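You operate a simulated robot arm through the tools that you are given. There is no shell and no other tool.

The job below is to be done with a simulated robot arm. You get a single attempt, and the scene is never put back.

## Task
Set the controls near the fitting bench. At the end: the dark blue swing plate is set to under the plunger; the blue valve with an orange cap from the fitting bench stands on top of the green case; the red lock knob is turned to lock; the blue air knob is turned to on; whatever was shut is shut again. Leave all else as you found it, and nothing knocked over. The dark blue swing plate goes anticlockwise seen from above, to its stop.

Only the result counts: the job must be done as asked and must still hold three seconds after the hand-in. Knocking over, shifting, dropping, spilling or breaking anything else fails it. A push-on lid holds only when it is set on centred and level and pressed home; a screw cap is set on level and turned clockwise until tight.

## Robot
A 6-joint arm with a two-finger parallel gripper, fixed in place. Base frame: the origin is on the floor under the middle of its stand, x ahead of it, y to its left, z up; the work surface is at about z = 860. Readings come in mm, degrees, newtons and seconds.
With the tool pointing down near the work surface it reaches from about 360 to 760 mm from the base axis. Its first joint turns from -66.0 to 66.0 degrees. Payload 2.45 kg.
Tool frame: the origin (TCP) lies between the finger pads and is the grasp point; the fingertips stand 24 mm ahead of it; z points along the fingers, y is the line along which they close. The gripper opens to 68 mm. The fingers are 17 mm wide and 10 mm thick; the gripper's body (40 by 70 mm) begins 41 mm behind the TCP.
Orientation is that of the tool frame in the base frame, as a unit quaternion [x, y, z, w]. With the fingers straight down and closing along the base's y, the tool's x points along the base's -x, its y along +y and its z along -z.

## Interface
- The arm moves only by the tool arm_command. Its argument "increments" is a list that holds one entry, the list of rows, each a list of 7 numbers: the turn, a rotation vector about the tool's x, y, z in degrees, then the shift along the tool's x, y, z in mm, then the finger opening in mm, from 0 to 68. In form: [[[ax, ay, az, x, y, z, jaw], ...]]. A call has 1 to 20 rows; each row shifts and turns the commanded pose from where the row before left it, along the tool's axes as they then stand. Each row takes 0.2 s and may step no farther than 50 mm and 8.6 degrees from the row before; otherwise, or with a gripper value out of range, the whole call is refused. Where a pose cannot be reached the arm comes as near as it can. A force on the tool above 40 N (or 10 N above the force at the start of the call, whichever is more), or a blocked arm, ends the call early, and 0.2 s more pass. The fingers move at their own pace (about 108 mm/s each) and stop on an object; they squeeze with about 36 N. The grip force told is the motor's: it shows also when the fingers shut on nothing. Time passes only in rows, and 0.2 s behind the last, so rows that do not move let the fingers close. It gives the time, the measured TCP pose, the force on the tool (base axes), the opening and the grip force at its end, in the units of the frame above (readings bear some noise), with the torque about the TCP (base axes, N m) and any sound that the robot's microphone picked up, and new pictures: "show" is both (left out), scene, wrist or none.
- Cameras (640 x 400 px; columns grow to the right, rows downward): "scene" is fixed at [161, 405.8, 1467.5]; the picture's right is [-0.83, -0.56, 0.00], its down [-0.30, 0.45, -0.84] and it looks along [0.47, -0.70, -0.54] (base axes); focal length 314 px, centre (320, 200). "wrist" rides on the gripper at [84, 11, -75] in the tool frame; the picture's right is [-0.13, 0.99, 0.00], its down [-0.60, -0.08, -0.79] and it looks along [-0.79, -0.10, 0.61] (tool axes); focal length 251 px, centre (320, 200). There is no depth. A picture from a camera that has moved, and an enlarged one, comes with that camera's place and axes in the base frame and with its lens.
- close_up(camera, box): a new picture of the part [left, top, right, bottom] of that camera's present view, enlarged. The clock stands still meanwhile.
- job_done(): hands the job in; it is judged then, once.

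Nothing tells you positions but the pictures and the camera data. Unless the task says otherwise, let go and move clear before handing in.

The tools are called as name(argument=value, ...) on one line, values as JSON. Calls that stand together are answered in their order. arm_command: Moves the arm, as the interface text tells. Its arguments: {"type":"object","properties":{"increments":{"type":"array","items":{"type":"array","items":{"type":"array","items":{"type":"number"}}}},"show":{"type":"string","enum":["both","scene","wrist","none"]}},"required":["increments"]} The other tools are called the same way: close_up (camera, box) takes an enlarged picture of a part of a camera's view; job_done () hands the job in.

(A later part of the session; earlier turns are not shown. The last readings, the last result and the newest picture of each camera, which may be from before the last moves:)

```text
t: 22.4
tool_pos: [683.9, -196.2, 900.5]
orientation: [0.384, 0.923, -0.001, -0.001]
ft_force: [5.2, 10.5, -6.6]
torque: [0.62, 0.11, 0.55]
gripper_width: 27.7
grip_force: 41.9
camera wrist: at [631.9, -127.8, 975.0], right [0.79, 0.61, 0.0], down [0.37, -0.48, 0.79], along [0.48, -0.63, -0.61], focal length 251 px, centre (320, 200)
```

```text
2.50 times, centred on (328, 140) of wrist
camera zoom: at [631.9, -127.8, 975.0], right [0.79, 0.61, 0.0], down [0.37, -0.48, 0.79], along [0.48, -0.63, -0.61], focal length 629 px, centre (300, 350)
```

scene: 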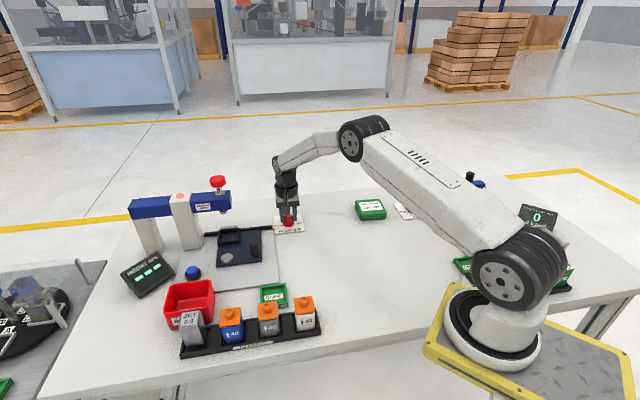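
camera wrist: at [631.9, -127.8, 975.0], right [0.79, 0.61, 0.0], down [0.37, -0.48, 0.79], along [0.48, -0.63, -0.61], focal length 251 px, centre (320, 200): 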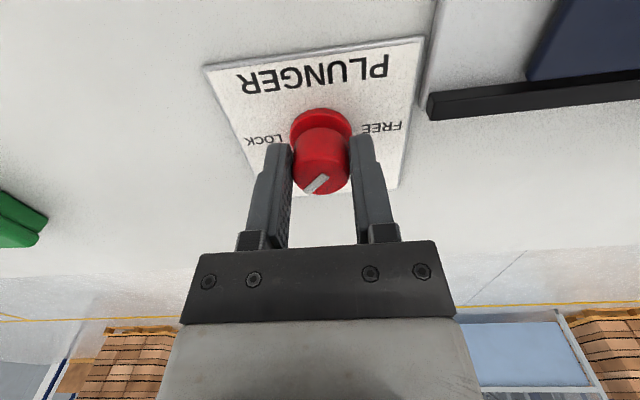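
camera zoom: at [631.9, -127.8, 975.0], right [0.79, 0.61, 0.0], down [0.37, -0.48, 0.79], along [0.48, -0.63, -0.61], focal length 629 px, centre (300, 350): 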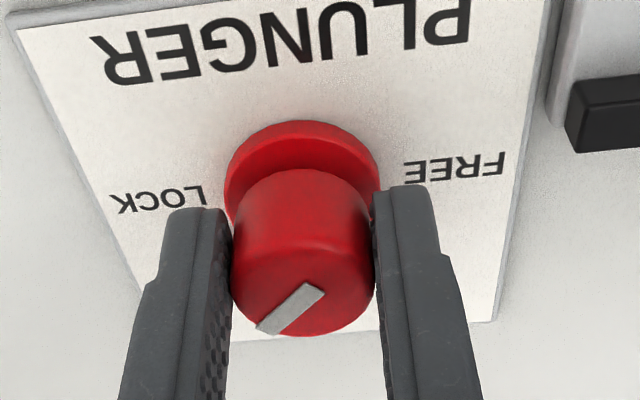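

Torque has built up, so the knob has reached its stop. I will release, lift and check the pointer.

arm_command(increments=[[[0, 0, 0, 0, 0, 0, 50], [0, 0, 0, 0, 0, 0, 68], [0, 0, 0, 0, 0, -20, 68], [0, 0, 0, 0, 0, -40, 68], [0, 0, 0, 30, 0, -40, 68]]], show="both")

close_up(camera="scene", box=[265, 205, 313, 235])

close_up(camera="wrist", box=[232, 60, 424, 180])

```text
t: 23.6
tool_pos: [662.1, -174.0, 1001.6]
orientation: [0.384, 0.923, 0.0, 0.0]
ft_force: [-0.3, -0.9, 0.2]
torque: [0.0, -0.01, -0.01]
gripper_width: 67.9
grip_force: 0.1
camera wrist: at [609.9, -106.3, 1075.3], right [0.79, 0.61, 0.0], down [0.37, -0.48, 0.79], along [0.48, -0.63, -0.61], focal length 251 px, centre (320, 200)
```

scene: 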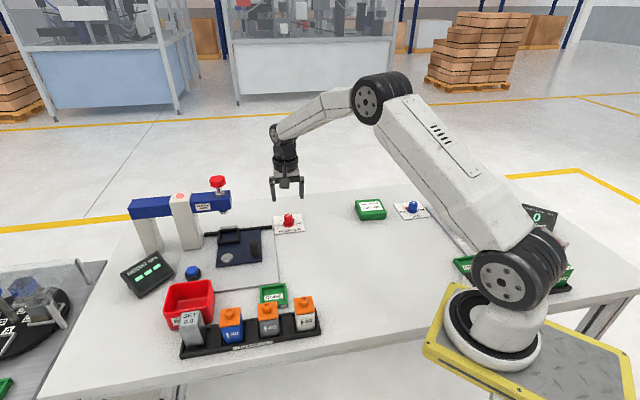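
wrist: 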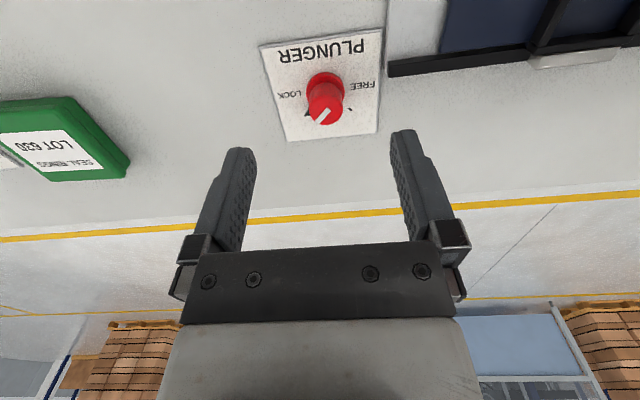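

```text
13.33 times, centred on (289, 220) of scene
camera zoom: at [161.0, 405.8, 1467.5], right [-0.83, -0.56, 0.0], down [-0.3, 0.45, -0.84], along [0.47, -0.7, -0.54], focal length 4181 px, centre (733, -67)
```

zoom: 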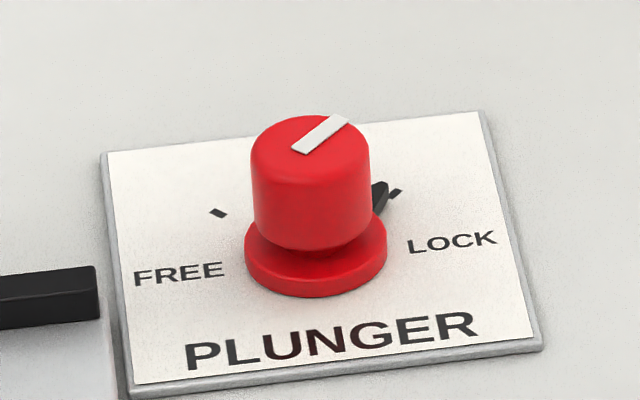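

```text
3.33 times, centred on (328, 120) of wrist
camera zoom: at [609.9, -106.3, 1075.3], right [0.79, 0.61, 0.0], down [0.37, -0.48, 0.79], along [0.48, -0.63, -0.61], focal length 838 px, centre (293, 467)
```

zoom: 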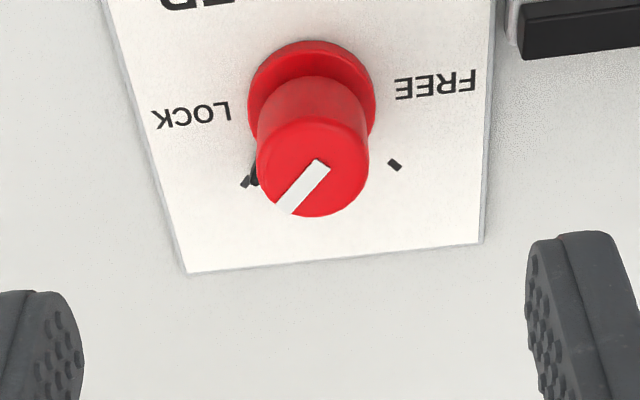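

The red knob points at LOCK and the press lamp is on. Next is the blue AIR knob, but the flow-test bar seems to reach close to it, so I will move back and view that area first.

arm_command(increments=[[[0, 0, 0, 8.5, -37.8, -11, 68], [0, 0, 0, 8.5, -37.8, -11, 68], [0, 0, 0, 8.5, -37.8, -11, 68], [0, 0, 0, 8.5, -37.8, -11, 68], [0, 0, 0, 8.5, -37.8, -11, 68], [0, 0, 0, 8.5, -37.8, -11, 68], [0, 0, 0, 8.5, -37.8, -11, 68], [0, 0, 0, 8.5, -37.8, -11, 68], [0, 0, 7.5, 0, 0, 0, 68], [0, 0, 7.5, 0, 0, 0, 68], [0, 0, 7.5, 0, 0, 0, 68], [0, 0, 7.5, 0, 0, 0, 68], [0, 0, 7.5, 0, 0, 0, 68], [0, 0, 7.5, 0, 0, 0, 68]]], show="both")

close_up(camera="wrist", box=[220, 0, 540, 200])

close_up(camera="scene", box=[380, 160, 508, 240])

```text
t: 26.6
tool_pos: [401.1, -339.7, 1089.0]
orientation: [0.708, 0.706, 0.0, 0.0]
ft_force: [-0.1, -0.1, -0.2]
torque: [0.01, 0.03, 0.01]
gripper_width: 67.9
grip_force: 0.0
camera wrist: at [411.7, -255.6, 1163.1], right [0.99, -0.13, 0.0], down [-0.08, -0.6, 0.79], along [-0.11, -0.79, -0.61], focal length 251 px, centre (320, 200)
```

scene: 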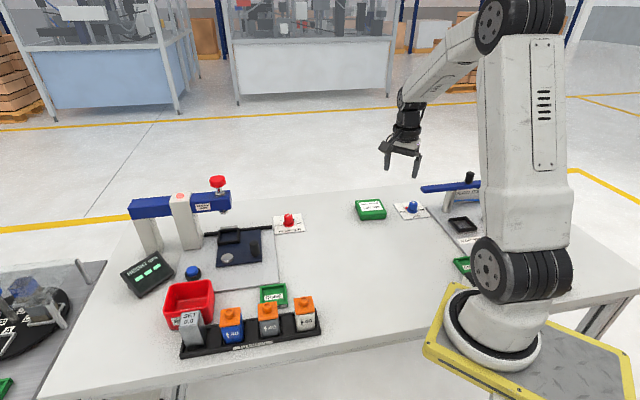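
wrist: 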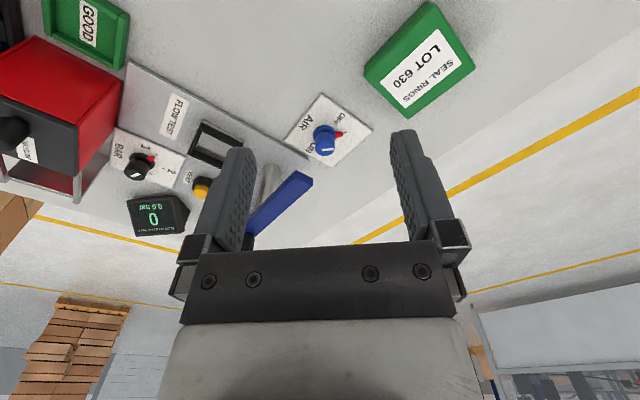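

```text
2.00 times, centred on (380, 100) of wrist
camera zoom: at [411.7, -255.6, 1163.1], right [0.99, -0.13, 0.0], down [-0.08, -0.6, 0.79], along [-0.11, -0.79, -0.61], focal length 503 px, centre (200, 400)
```

zoom: 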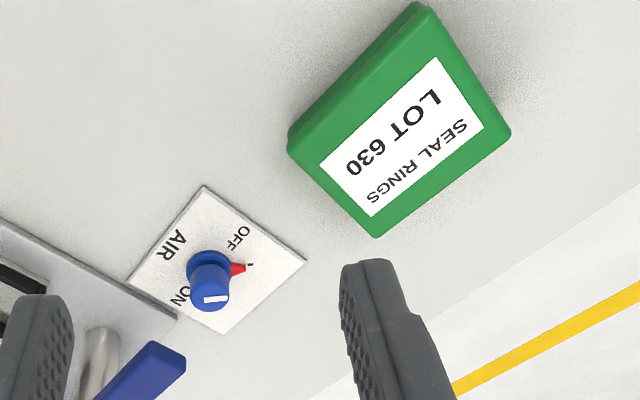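

```text
5.00 times, centred on (444, 200) of scene
camera zoom: at [161.0, 405.8, 1467.5], right [-0.83, -0.56, 0.0], down [-0.3, 0.45, -0.84], along [0.47, -0.7, -0.54], focal length 1568 px, centre (-300, 200)
```

zoom: 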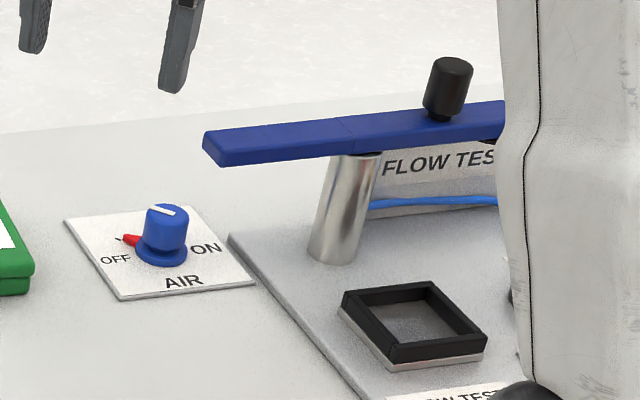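

The blue flow-test bar's end hangs close to the AIR knob at some height. I will take tighter close-ups from both cameras to work out the clearance.

close_up(camera="wrist", box=[240, 110, 368, 190])

close_up(camera="wrist", box=[230, 150, 358, 230])

close_up(camera="scene", box=[395, 170, 459, 210])

close_up(camera="scene", box=[425, 170, 489, 210])

```text
5.00 times, centred on (304, 150) of wrist
camera zoom: at [411.7, -255.6, 1163.1], right [0.99, -0.13, 0.0], down [-0.08, -0.6, 0.79], along [-0.11, -0.79, -0.61], focal length 1257 px, centre (400, 450)
```

zoom: 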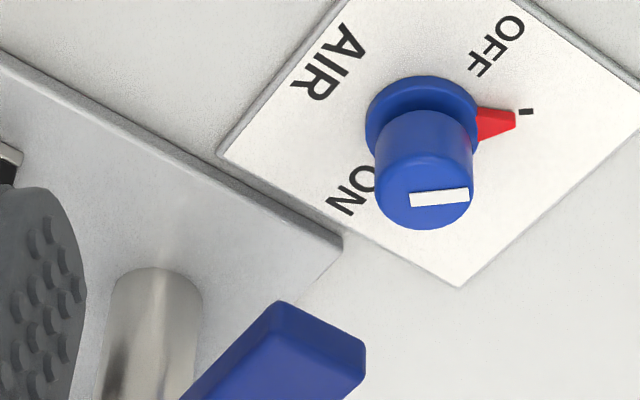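

```text
5.00 times, centred on (294, 190) of wrist
camera zoom: at [411.7, -255.6, 1163.1], right [0.99, -0.13, 0.0], down [-0.08, -0.6, 0.79], along [-0.11, -0.79, -0.61], focal length 1257 px, centre (450, 250)
```

zoom: 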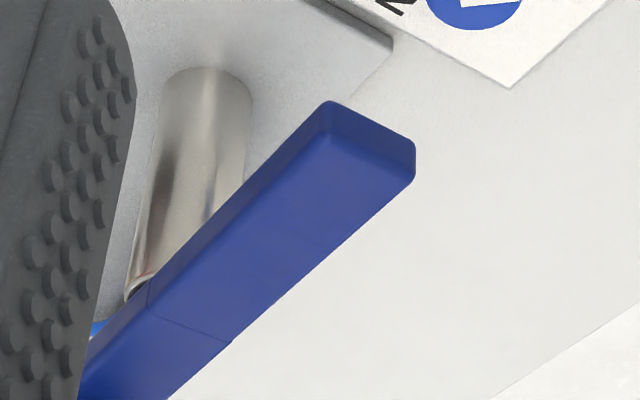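

```text
10.00 times, centred on (427, 190) of scene
camera zoom: at [161.0, 405.8, 1467.5], right [-0.83, -0.56, 0.0], down [-0.3, 0.45, -0.84], along [0.47, -0.7, -0.54], focal length 3136 px, centre (-750, 300)
```

zoom: 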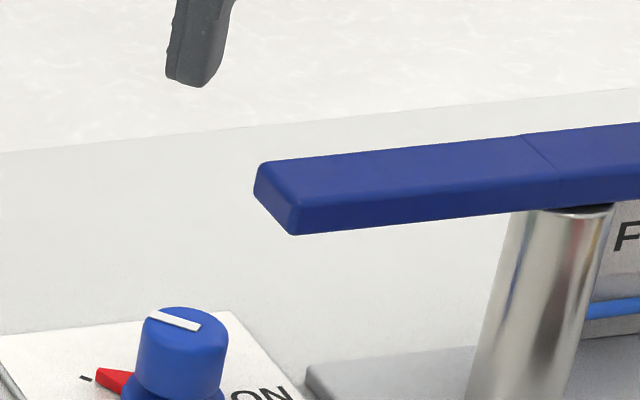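

```text
10.00 times, centred on (457, 190) of scene
camera zoom: at [161.0, 405.8, 1467.5], right [-0.83, -0.56, 0.0], down [-0.3, 0.45, -0.84], along [0.47, -0.7, -0.54], focal length 3136 px, centre (-1050, 300)
```

zoom: 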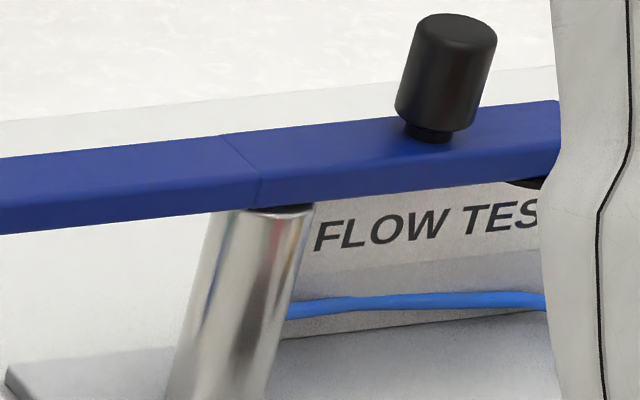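

The bar occupies z 960–971 with its corner near (374, -478), about 16 mm from the AIR knob axis at (389, -485). I plan to grip the knob with the tool leaning away from the bar, so I first test in free space whether the wrist can turn that far.

arm_command(increments=[[[0, 0, 7.5, 0, 0, -2, 68], [0, 0, 7.5, 0, 0, 0, 68], [0, 0, 7.5, 0, 0, 0, 68], [0, 0, 7.5, 0, 0, 0, 68], [0, 0, 7.5, 0, 0, 0, 68], [0, 0, 7.5, 0, 0, 0, 68], [0, 0, 7.5, 0, 0, 0, 68], [0, 0, 7.5, 0, 0, 0, 68], [0, 0, 7.5, 0, 0, 0, 68], [0, 0, 7.5, 0, 0, 0, 68], [0, 0, 7.5, 0, 0, 0, 68], [0, 0, 7.5, 0, 0, 0, 68], [0, 0, 7.5, 0, 0, 0, 68], [0, 0, 7.5, 0, 0, 0, 68], [0, 0, 7.5, 0, 0, 0, 68], [0, 0, 7.5, 0, 0, 0, 68], [0, 0, 7.5, 0, 0, 0, 68], [0, 0, 7.5, 0, 0, 0, 68]]], show="both")

```text
t: 30.4
tool_pos: [388.5, -348.9, 1090.0]
orientation: [0.925, -0.381, 0.002, -0.004]
ft_force: [-0.7, 0.0, -0.6]
torque: [-0.01, 0.02, 0.04]
gripper_width: 67.9
grip_force: 0.0
out of reach, approached as far as the arm can: row 18
camera wrist: at [440.1, -416.0, 1164.5], right [-0.79, -0.61, -0.01], down [-0.38, 0.48, 0.79], along [-0.48, 0.63, -0.61], focal length 251 px, centre (320, 200)
```

scene: 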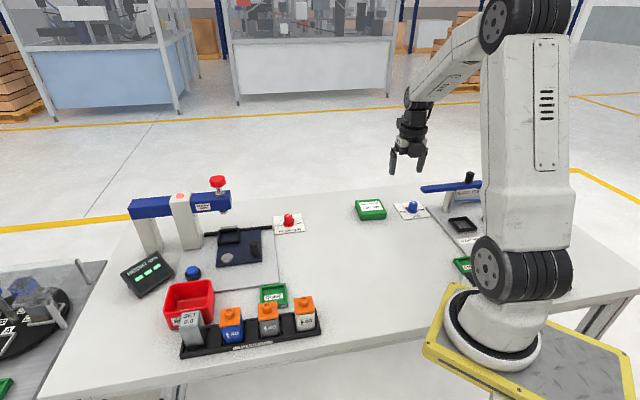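
wrist: 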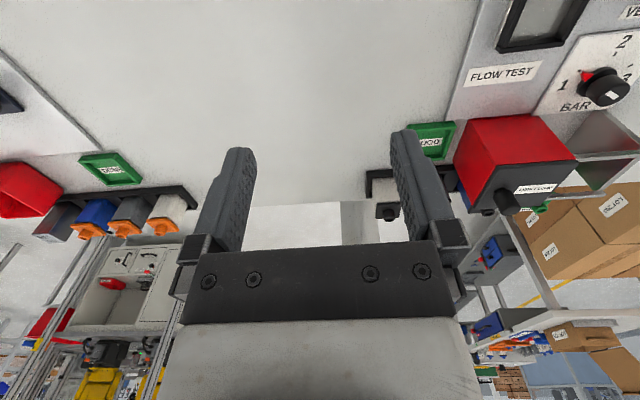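

The wrist reaches this range, with its limit only just beyond. I will turn back 90° so tool x points at +45° and then tilt 22° so the gripper body leans away from the bar.

arm_command(increments=[[[0, 0, -7.5, 0, 0, 0, 68], [0, 0, -7.5, 0, 0, 0, 68], [0, 0, -7.5, 0, 0, 0, 68], [0, 0, -7.5, 0, 0, 0, 68], [0, 0, -7.5, 0, 0, 0, 68], [0, 0, -7.5, 0, 0, 0, 68], [0, 0, -7.5, 0, 0, 0, 68], [0, 0, -7.5, 0, 0, 0, 68], [0, 0, -7.5, 0, 0, 0, 68], [0, 0, -7.5, 0, 0, 0, 68], [0, 0, -7.5, 0, 0, 0, 68], [0, 0, -7.5, 0, 0, 0, 68], [0, -7.3, 0, 0, 0, 0, 68], [0, -7.3, 0, 0, 0, 0, 68], [0, -7.4, 0, 0, 0, 0, 68], [0, 0, 0, 0, 0, 0, 68]]], show="both")

```text
t: 33.8
tool_pos: [388.7, -349.2, 1091.1]
orientation: [0.907, 0.375, -0.177, 0.073]
ft_force: [0.1, -0.3, -0.5]
torque: [0.0, 0.01, -0.01]
gripper_width: 68.2
grip_force: 0.0
camera wrist: at [471.5, -281.2, 1127.6], right [0.62, -0.79, 0.05], down [-0.24, -0.13, 0.96], along [-0.75, -0.6, -0.27], focal length 251 px, centre (320, 200)
```

scene: 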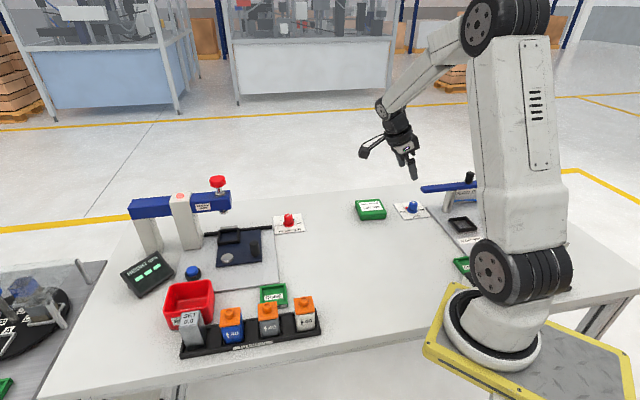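
wrist: 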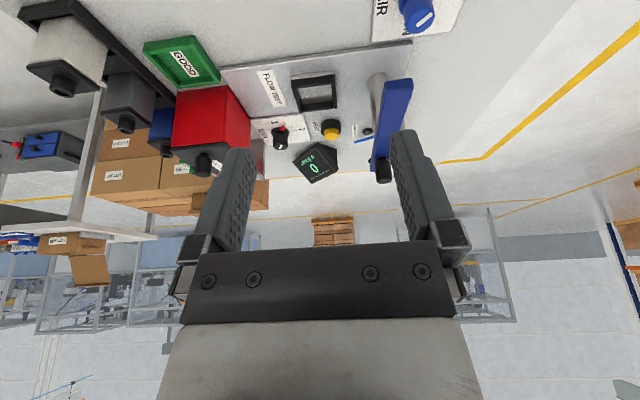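

The tilt is right and the tool axis leans 22° along +45°. I will move to a pre-approach point 100 mm back along the tool axis from the AIR knob.

arm_command(increments=[[[0, 0, 0, -3.3, 19.24, 22.8, 68], [0, 0, 0, -3.3, 19.24, 22.8, 68], [0, 0, 0, -3.3, 19.24, 22.8, 68], [0, 0, 0, -3.3, 19.24, 22.8, 68], [0, 0, 0, -3.3, 19.24, 22.8, 68], [0, 0, 0, 0, 0, 0, 68]]], show="both")

close_up(camera="wrist", box=[224, 0, 416, 120])

close_up(camera="scene", box=[340, 130, 468, 210])

```text
t: 35.2
tool_pos: [415.6, -457.3, 989.4]
orientation: [0.907, 0.374, -0.177, 0.072]
ft_force: [-0.4, -0.5, 0.1]
torque: [0.03, -0.02, 0.03]
gripper_width: 68.2
grip_force: 0.0
camera wrist: at [498.3, -389.2, 1027.4], right [0.61, -0.79, 0.05], down [-0.24, -0.13, 0.96], along [-0.75, -0.6, -0.27], focal length 251 px, centre (320, 200)
```

scene: 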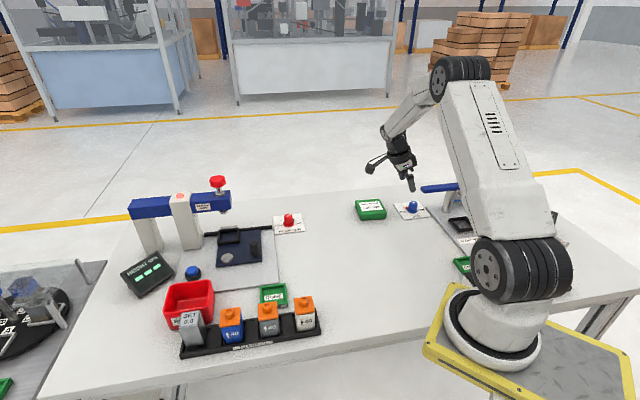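
wrist: 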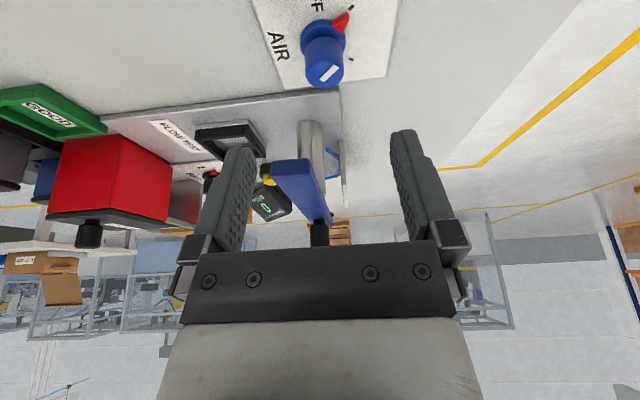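

```text
3.33 times, centred on (320, 60) of wrist
camera zoom: at [498.3, -389.2, 1027.4], right [0.61, -0.79, 0.05], down [-0.24, -0.13, 0.96], along [-0.75, -0.6, -0.27], focal length 838 px, centre (320, 667)
```

zoom: 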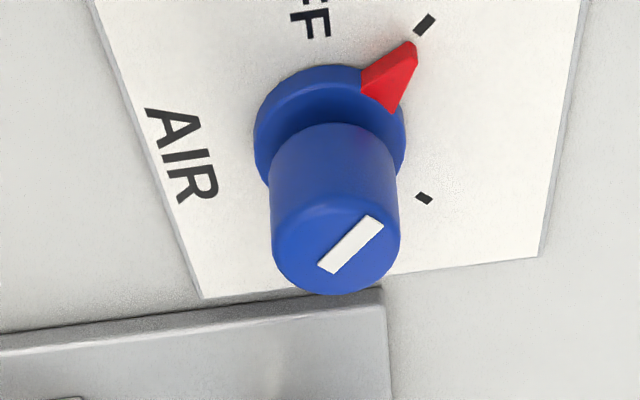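

```text
5.00 times, centred on (404, 170) of scene
camera zoom: at [161.0, 405.8, 1467.5], right [-0.83, -0.56, 0.0], down [-0.3, 0.45, -0.84], along [0.47, -0.7, -0.54], focal length 1568 px, centre (-100, 350)
```

zoom: 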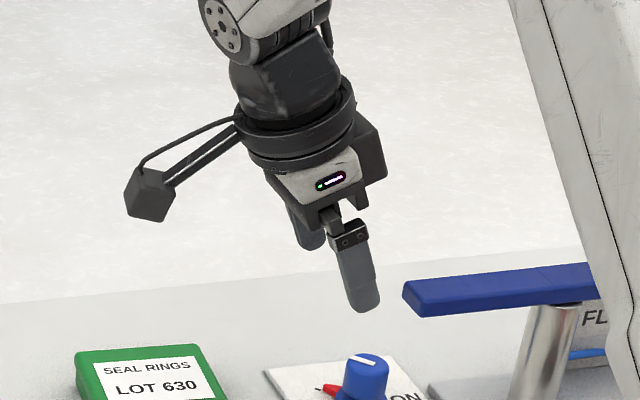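

I can now see both ticks, and the knob centre refines to about (392, -484.6) with roughly 12 mm clearance to the bar along this approach. I will advance along the tool axis and grip.

arm_command(increments=[[[0, 0, 0, 2.5, 2.6, 16.5, 68], [0, 0, 0, 0, 0, 20, 68], [0, 0, 0, 0, 0, 20, 68], [0, 0, 0, 0, 0, 20, 68], [0, 0, 0, 0, 0, 10, 68], [0, 0, 0, 0, 0, 0, 68]]], show="both")

close_up(camera="scene", box=[360, 150, 488, 230])

close_up(camera="wrist", box=[192, 60, 448, 220])

```text
t: 36.7
tool_pos: [400.5, -483.7, 916.0]
orientation: [0.907, 0.375, -0.174, 0.08]
ft_force: [2.2, 1.5, 2.6]
torque: [-0.12, 0.15, -0.06]
gripper_width: 68.0
grip_force: 0.0
stopped in row 6: the force on the tool passed its limit at 42 N (the readings are from after the stop); the commanded pose is now the measured one
camera wrist: at [482.6, -414.9, 953.2], right [0.62, -0.78, 0.06], down [-0.25, -0.12, 0.96], along [-0.75, -0.61, -0.27], focal length 251 px, centre (320, 200)
```

scene: 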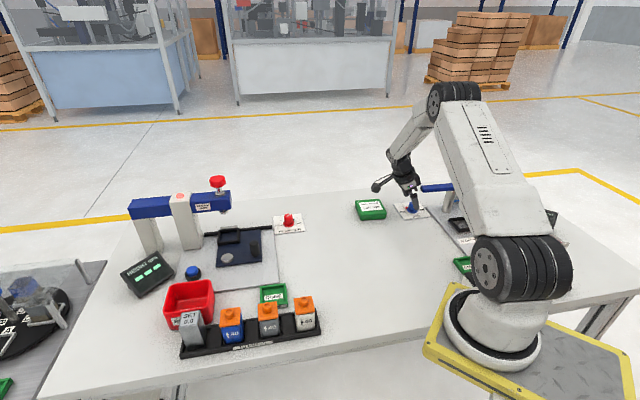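
wrist: 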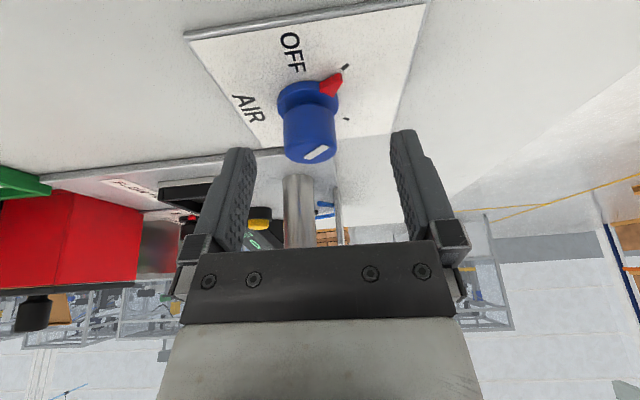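

```text
5.00 times, centred on (424, 190) of scene
camera zoom: at [161.0, 405.9, 1467.5], right [-0.83, -0.56, 0.0], down [-0.3, 0.45, -0.84], along [0.47, -0.7, -0.54], focal length 1568 px, centre (-200, 250)
```

zoom: 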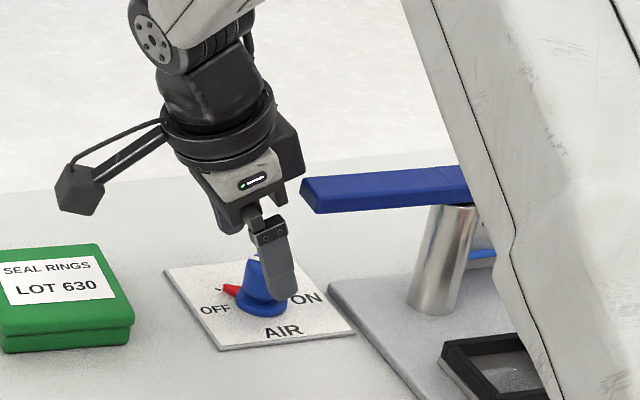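

```text
2.50 times, centred on (320, 140) of wrist
camera zoom: at [482.6, -414.9, 953.2], right [0.62, -0.78, 0.06], down [-0.25, -0.12, 0.96], along [-0.75, -0.61, -0.27], focal length 629 px, centre (320, 350)
```

zoom: 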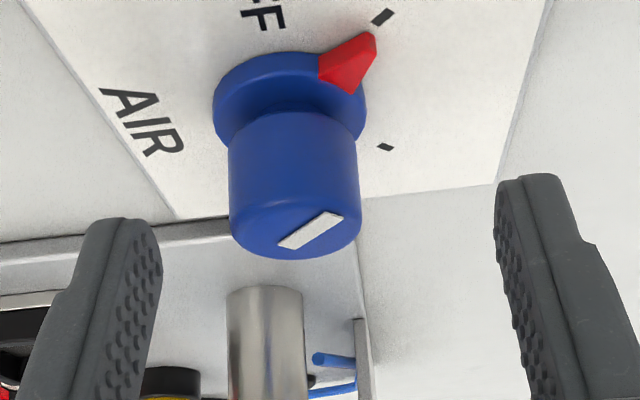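

Something touched at TCP height of about 906, probably the gripper body against the bar's end. I will check closely whether the bar moved before doing anything else.

close_up(camera="scene", box=[395, 170, 459, 210])

close_up(camera="scene", box=[425, 170, 489, 210])

```text
10.00 times, centred on (427, 190) of scene
camera zoom: at [161.0, 405.9, 1467.5], right [-0.83, -0.56, 0.0], down [-0.3, 0.45, -0.84], along [0.47, -0.7, -0.54], focal length 3136 px, centre (-750, 300)
```

zoom: 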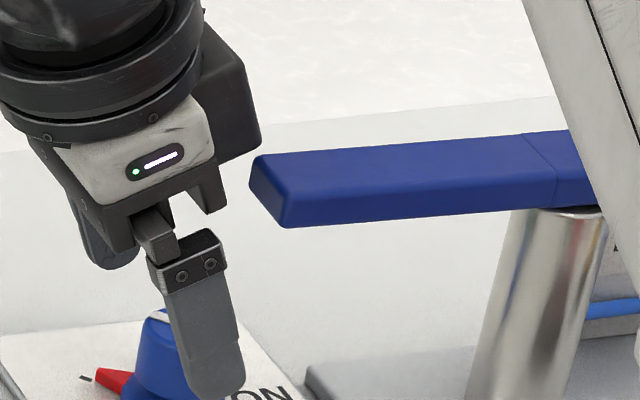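

```text
10.00 times, centred on (457, 190) of scene
camera zoom: at [161.0, 405.9, 1467.5], right [-0.83, -0.56, 0.0], down [-0.3, 0.45, -0.84], along [0.47, -0.7, -0.54], focal length 3136 px, centre (-1050, 300)
```

zoom: 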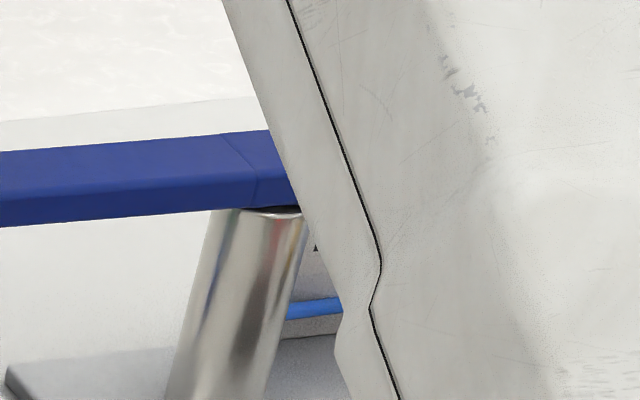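

The bar's end appears to have shifted by a millimetre or two, probably from a block on the gripper's back side touching it. I will back away along +L and up, then compare the bar against its original picture.

arm_command(increments=[[[0, 0, 0, 4, 0, -4, 68], [0, 0, 0, 4, 0, -8, 68], [0, 0, 0, 2, 0, -20, 68], [0, 0, 0, 0, 0, -30, 68], [0, 0, 0, 0, 0, -30, 68]]], show="both")

close_up(camera="scene", box=[395, 170, 459, 210])

close_up(camera="scene", box=[355, 110, 451, 170])

```text
t: 37.9
tool_pos: [431.2, -450.9, 999.3]
orientation: [0.907, 0.376, -0.175, 0.079]
ft_force: [0.3, 0.3, -0.2]
torque: [-0.03, -0.02, -0.02]
gripper_width: 68.1
grip_force: 0.0
camera wrist: at [512.3, -382.3, 1034.7], right [0.62, -0.78, 0.06], down [-0.25, -0.12, 0.96], along [-0.75, -0.61, -0.27], focal length 251 px, centre (320, 200)
```

scene: 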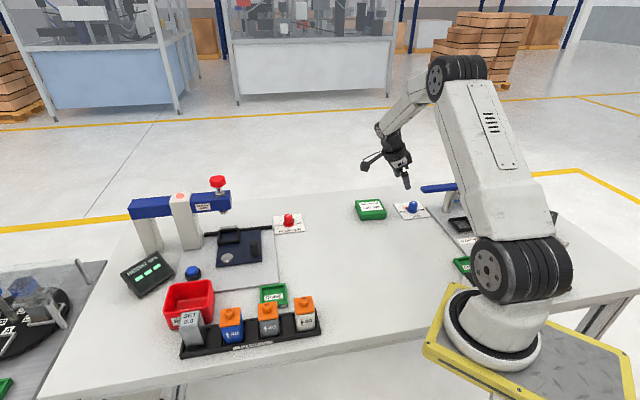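
wrist: 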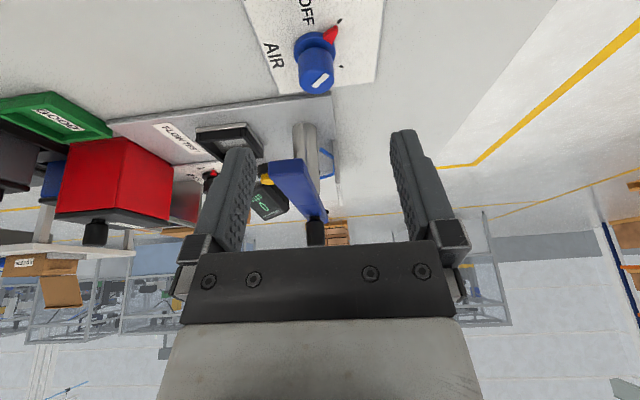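

```text
10.00 times, centred on (427, 190) of scene
camera zoom: at [161.0, 405.8, 1467.5], right [-0.83, -0.56, 0.0], down [-0.3, 0.45, -0.84], along [0.47, -0.7, -0.54], focal length 3136 px, centre (-750, 300)
```

zoom: 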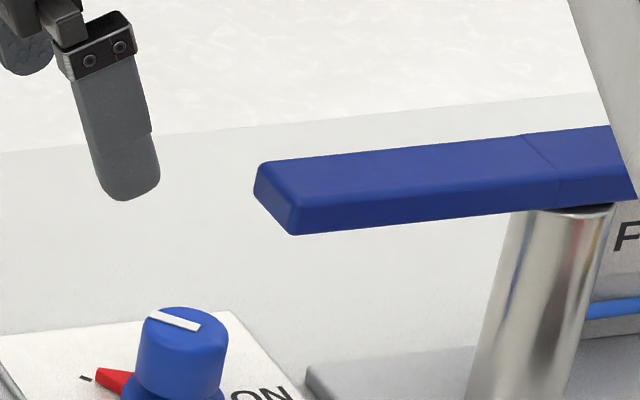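

```text
6.67 times, centred on (403, 140) of scene
camera zoom: at [161.0, 405.8, 1467.5], right [-0.83, -0.56, 0.0], down [-0.3, 0.45, -0.84], along [0.47, -0.7, -0.54], focal length 2090 px, centre (-233, 600)
```

zoom: 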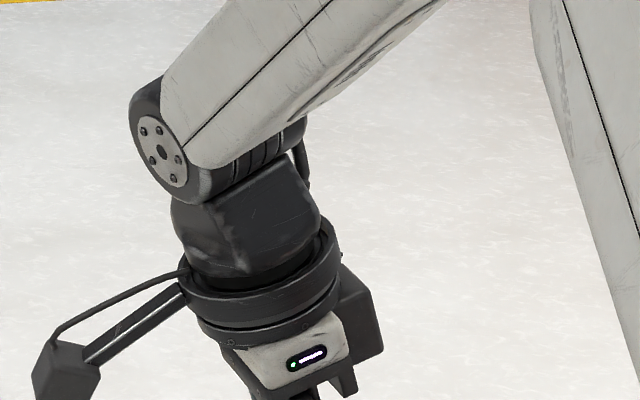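

The bar is exactly where it was in the original picture, so no harm was done. A black block sticks out on the gripper's back (-x) side, so I will flip the tool 180° with that block on the lean side and the camera passing well above the bar, raising and untilting first.

arm_command(increments=[[[0, 7.3, 0, 0, 0, -20, 68], [0, 7.3, 0, 0, 0, -20, 68], [0, 7.4, 0, 0, 0, -20, 68], [0, 0, -7.5, 0, 0, 0, 68], [0, 0, -7.5, 0, 0, 0, 68], [0, 0, -7.5, 0, 0, 0, 68], [0, 0, -7.5, 0, 0, 0, 68], [0, 0, -7.5, 0, 0, 0, 68], [0, 0, -7.5, 0, 0, 0, 68], [0, 0, -7.5, 0, 0, 0, 68], [0, 0, -7.5, 0, 0, 0, 68], [0, 0, -7.5, 0, 0, 0, 68], [0, 0, -7.5, 0, 0, 0, 68], [0, 0, -7.5, 0, 0, 0, 68], [0, 0, -7.5, 0, 0, 0, 68]]], show="none")

arm_command(increments=[[[0, 0, -7.5, 0, 0, 0, 68], [0, 0, -7.5, 0, 0, 0, 68], [0, 0, -7.5, 0, 0, 0, 68], [0, 0, -7.5, 0, 0, 0, 68], [0, 0, -7.5, 0, 0, 0, 68], [0, 0, -7.5, 0, 0, 0, 68], [0, 0, -7.5, 0, 0, 0, 68], [0, 0, -7.5, 0, 0, 0, 68], [0, 0, -7.5, 0, 0, 0, 68], [0, 0, -7.5, 0, 0, 0, 68], [0, 0, -7.5, 0, 0, 0, 68], [0, 0, -7.5, 0, 0, 0, 68], [0, 0, 0, 0, 0, 0, 68]]], show="both")

```text
t: 41.1
tool_pos: [441.1, -439.4, 1054.9]
orientation: [0.381, 0.925, -0.003, 0.005]
ft_force: [0.4, -0.3, -0.6]
torque: [-0.04, -0.01, -0.01]
gripper_width: 67.9
grip_force: 0.1
```

```text
t: 43.9
tool_pos: [440.7, -439.6, 1054.1]
orientation: [-0.384, 0.923, -0.006, 0.001]
ft_force: [0.3, 0.3, -1.0]
torque: [0.01, 0.03, 0.01]
gripper_width: 68.2
grip_force: 0.0
camera wrist: at [373.1, -490.6, 1128.7], right [-0.61, 0.79, -0.01], down [0.48, 0.38, 0.79], along [0.63, 0.48, -0.61], focal length 251 px, centre (320, 200)
```

scene: 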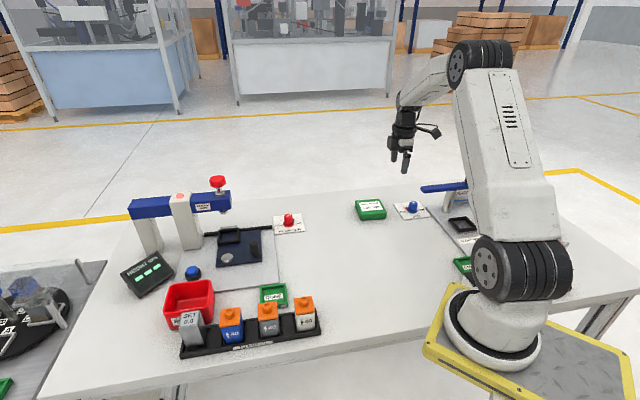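
wrist: 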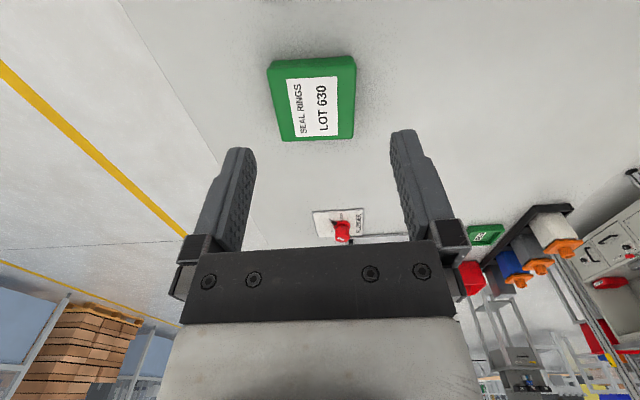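

Now the camera side faces the bar from above. I will tilt 22° and move to the pre-approach point.

arm_command(increments=[[[0, 7.3, 0, 0, 0, 0, 68], [0, 7.3, 0, 0, 0, 0, 68], [0, 7.4, 0, 0, 0, 0, 68], [0, 0, 0, 0.3, 0.6, 19.5, 68], [0, 0, 0, 0.3, 0.6, 19.5, 68], [0, 0, 0, 0.3, 0.6, 19.5, 68], [0, 0, 0, 0.3, 0.6, 19.5, 68], [0, 0, 0, 0, 0, 0, 68]]], show="both")

close_up(camera="scene", box=[360, 130, 488, 210])

close_up(camera="wrist", box=[192, 0, 448, 160])

```text
t: 45.7
tool_pos: [418.0, -459.9, 982.9]
orientation: [-0.375, 0.907, -0.08, -0.175]
ft_force: [-0.1, -0.2, 0.2]
torque: [0.01, -0.01, -0.02]
gripper_width: 68.0
grip_force: 0.1
camera wrist: at [374.1, -486.3, 1082.7], right [-0.62, 0.78, -0.06], down [0.66, 0.56, 0.51], along [0.43, 0.27, -0.86], focal length 251 px, centre (320, 200)
```

scene: 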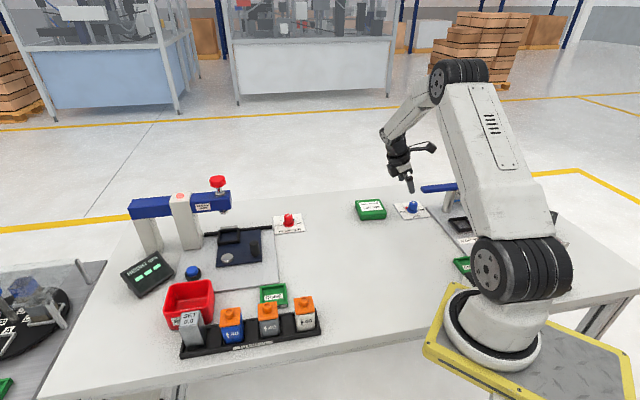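
wrist: 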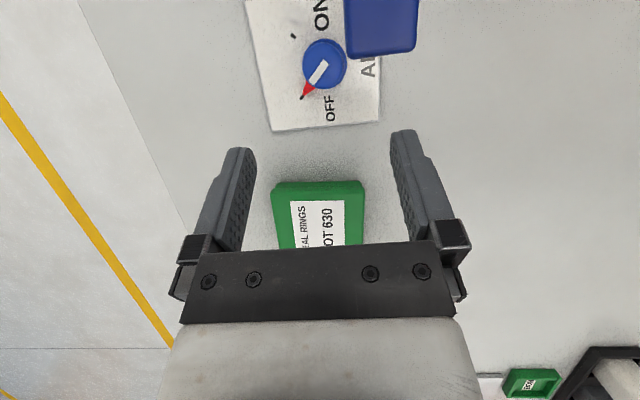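

```text
5.00 times, centred on (424, 170) of scene
camera zoom: at [161.0, 405.8, 1467.5], right [-0.83, -0.56, 0.0], down [-0.3, 0.45, -0.84], along [0.47, -0.7, -0.54], focal length 1568 px, centre (-200, 350)
```

zoom: 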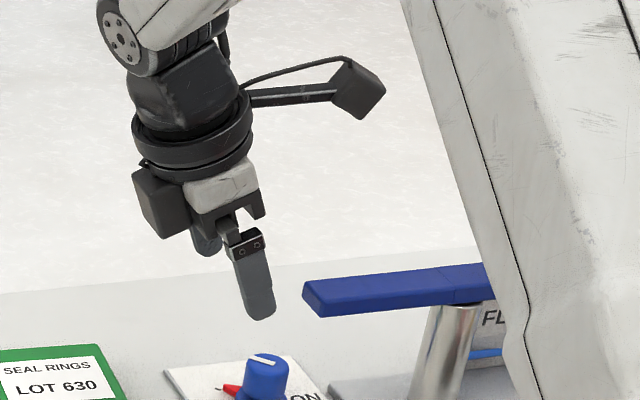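

```text
2.50 times, centred on (320, 80) of wrist
camera zoom: at [374.1, -486.3, 1082.7], right [-0.62, 0.78, -0.06], down [0.66, 0.56, 0.51], along [0.43, 0.27, -0.86], focal length 629 px, centre (320, 500)
```

zoom: 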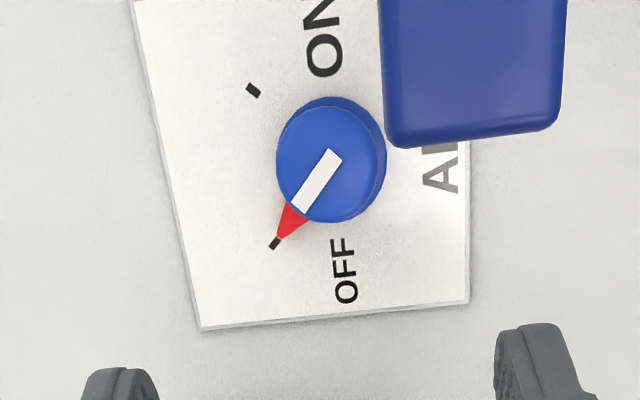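

From this near-vertical view the knob is at about (388, -488) and the bar's corner near (374, -481). I will advance along the tool axis, stopping short first to check.

arm_command(increments=[[[0, 0, 0, 4.4, 2.4, 12, 68], [0, 0, 0, 0, 0, 20, 68], [0, 0, 0, 0, 0, 20, 68], [0, 0, 0, 0, 0, 15, 68], [0, 0, 0, 0, 0, 0, 68]]], show="both")

close_up(camera="scene", box=[376, 150, 472, 210])

close_up(camera="wrist", box=[192, 40, 448, 200])

```text
t: 46.9
tool_pos: [395.5, -480.9, 922.4]
orientation: [-0.376, 0.907, -0.08, -0.174]
ft_force: [0.8, -0.4, -0.7]
torque: [0.01, 0.03, -0.02]
gripper_width: 67.8
grip_force: 0.0
camera wrist: at [352.5, -505.8, 1022.7], right [-0.62, 0.78, -0.06], down [0.66, 0.56, 0.51], along [0.43, 0.27, -0.86], focal length 251 px, centre (320, 200)
```

scene: 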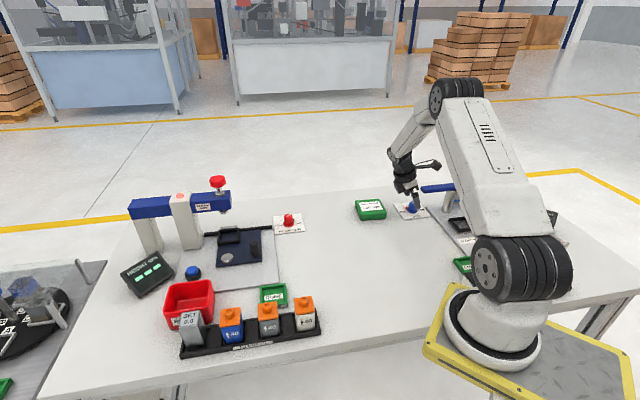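
wrist: 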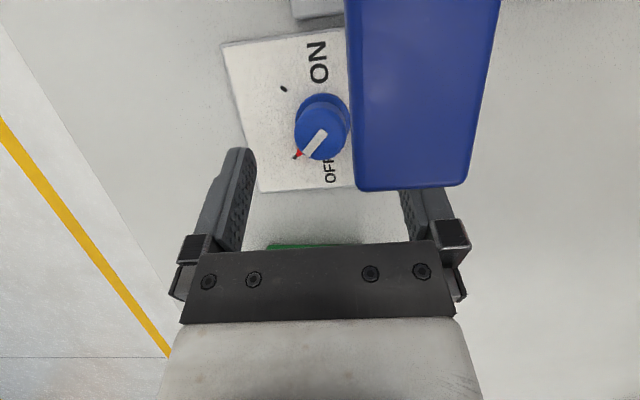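

```text
6.67 times, centred on (424, 180) of scene
camera zoom: at [161.0, 405.8, 1467.5], right [-0.83, -0.56, 0.0], down [-0.3, 0.45, -0.84], along [0.47, -0.7, -0.54], focal length 2090 px, centre (-373, 333)
```

zoom: 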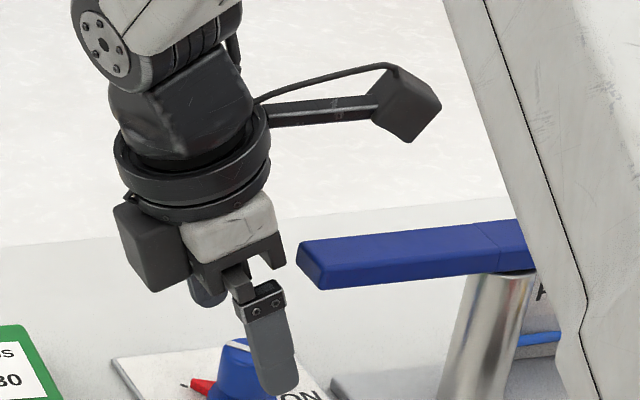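

```text
2.50 times, centred on (320, 120) of wrist
camera zoom: at [352.5, -505.8, 1022.7], right [-0.62, 0.78, -0.06], down [0.66, 0.56, 0.51], along [0.43, 0.27, -0.86], focal length 629 px, centre (320, 400)
```

zoom: 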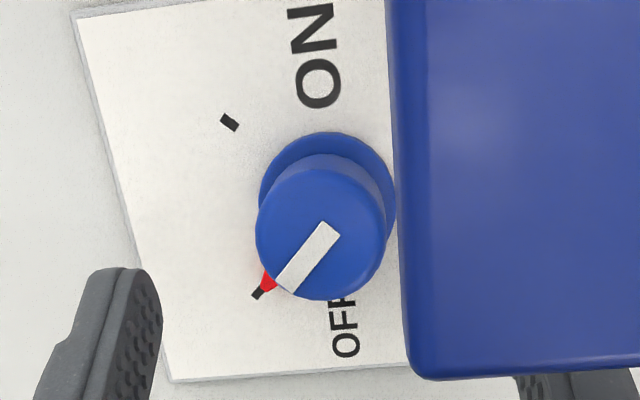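

The body clears the bar by roughly 7 mm along this path. I will finish the approach and close on the knob.

arm_command(increments=[[[0, 0, 0, 0, 0, 10, 68], [0, 0, 0, 0, 0, 10, 68], [0, 0, 0, 0, 0, 5, 68], [0, 0, 0, 0, 0, 0, 68]]], show="both")

close_up(camera="scene", box=[376, 160, 472, 220])

close_up(camera="wrist", box=[192, 60, 448, 220])

```text
t: 47.9
tool_pos: [390.4, -486.9, 899.1]
orientation: [-0.377, 0.906, -0.081, -0.175]
ft_force: [0.8, 0.7, 0.2]
torque: [-0.02, -0.02, 0.02]
gripper_width: 67.9
grip_force: 0.0
camera wrist: at [345.8, -513.0, 999.5], right [-0.62, 0.78, -0.06], down [0.66, 0.56, 0.51], along [0.43, 0.27, -0.86], focal length 251 px, centre (320, 200)
```

scene: 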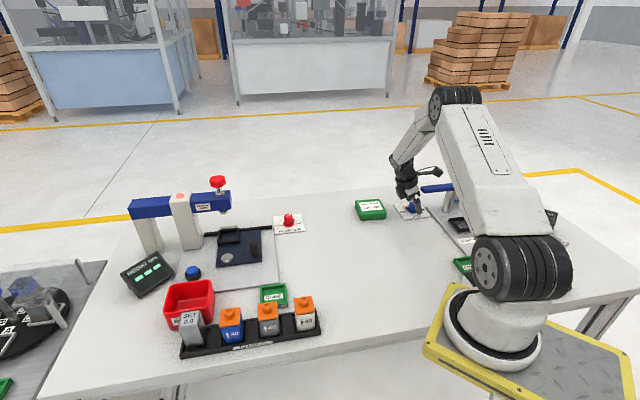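
wrist: 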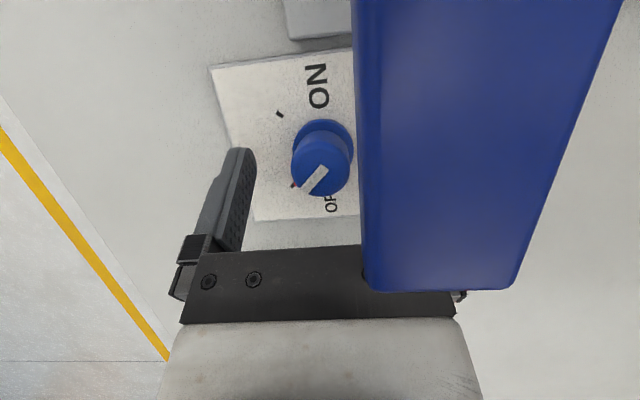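

```text
6.67 times, centred on (424, 190) of scene
camera zoom: at [161.0, 405.8, 1467.5], right [-0.83, -0.56, 0.0], down [-0.3, 0.45, -0.84], along [0.47, -0.7, -0.54], focal length 2090 px, centre (-373, 267)
```

zoom: 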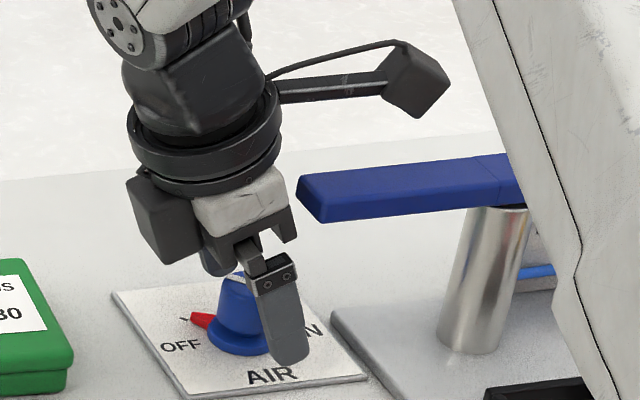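

```text
2.50 times, centred on (320, 140) of wrist
camera zoom: at [345.8, -513.0, 999.5], right [-0.62, 0.78, -0.06], down [0.66, 0.56, 0.51], along [0.43, 0.27, -0.86], focal length 629 px, centre (320, 350)
```

zoom: 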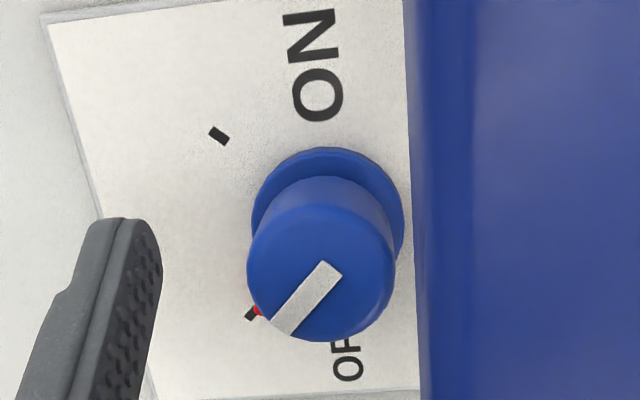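

The tool is in position with clear space from the bar. I will close on the knob now.

arm_command(increments=[[[0, 0, 0, 0, 0, 0, 40], [0, 0, 0, 0, 0, 0, 20], [0, 0, 0, 0, 0, 0, 20], [0, 0, 0, 0, 0, 0, 20]]], show="wrist")

```text
t: 48.9
tool_pos: [389.1, -487.6, 898.2]
orientation: [-0.376, 0.906, -0.079, -0.177]
ft_force: [0.6, -0.5, 0.5]
torque: [0.71, 0.47, -0.04]
gripper_width: 27.9
grip_force: 41.8
camera wrist: at [345.8, -512.9, 999.4], right [-0.62, 0.78, -0.06], down [0.66, 0.56, 0.51], along [0.43, 0.27, -0.86], focal length 251 px, centre (320, 200)
```

wrist: 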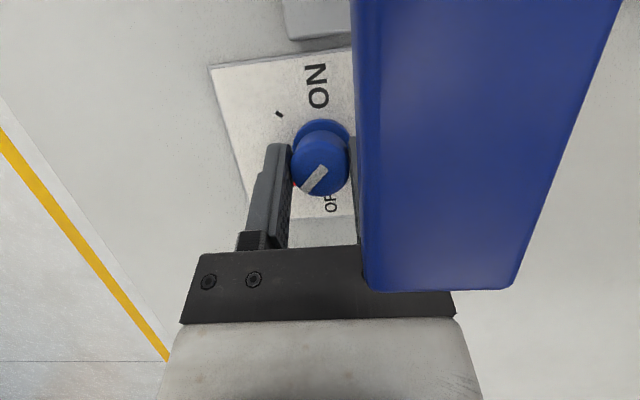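

The knob is held with almost no side load. I will turn it clockwise about the vertical, in stages.

arm_command(increments=[[[-2.81, 0, 6.95, 0, 0, 0, 20], [-2.81, 0, 6.95, 0, 0, 0, 20], [-2.81, 0, 6.95, 0, 0, 0, 20], [0, 0, 0, 0, 0, 0, 20]]], show="both")

close_up(camera="scene", box=[376, 160, 472, 220])

```text
t: 49.9
tool_pos: [390.1, -488.7, 899.8]
orientation: [-0.191, 0.963, -0.044, -0.184]
ft_force: [5.6, -9.7, -2.1]
torque: [0.33, 0.89, 0.02]
gripper_width: 27.8
grip_force: 42.7
camera wrist: at [338.9, -495.1, 999.1], right [-0.27, 0.96, -0.06], down [0.82, 0.26, 0.51], along [0.51, 0.09, -0.86], focal length 251 px, centre (320, 200)
```

scene: 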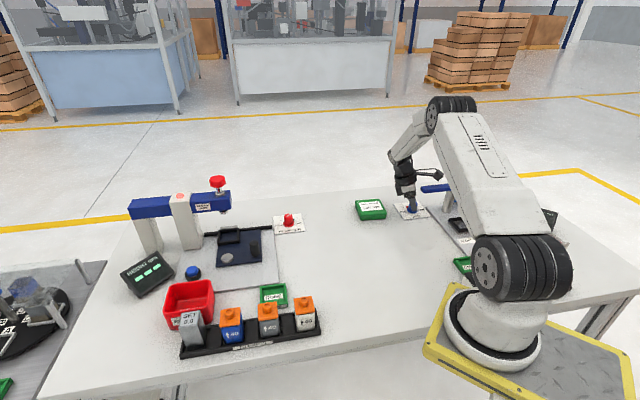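
wrist: 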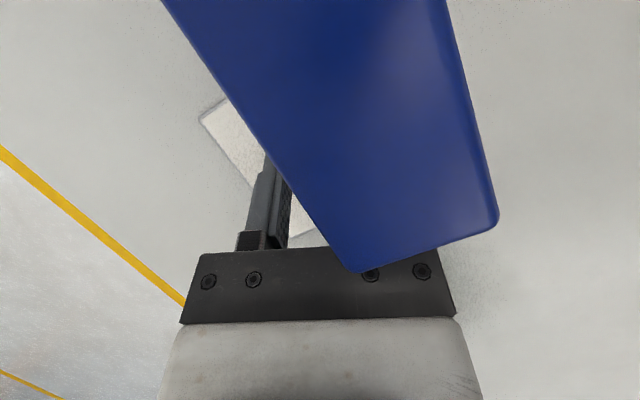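

```text
6.67 times, centred on (424, 190) of scene
camera zoom: at [161.2, 405.5, 1467.6], right [-0.83, -0.56, 0.0], down [-0.3, 0.45, -0.84], along [0.47, -0.7, -0.54], focal length 2090 px, centre (-373, 267)
```

zoom: 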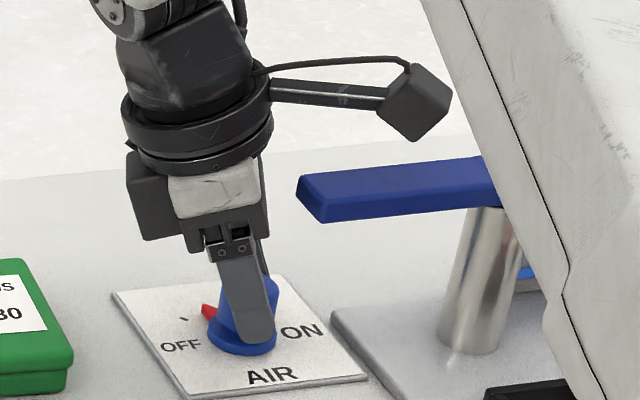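

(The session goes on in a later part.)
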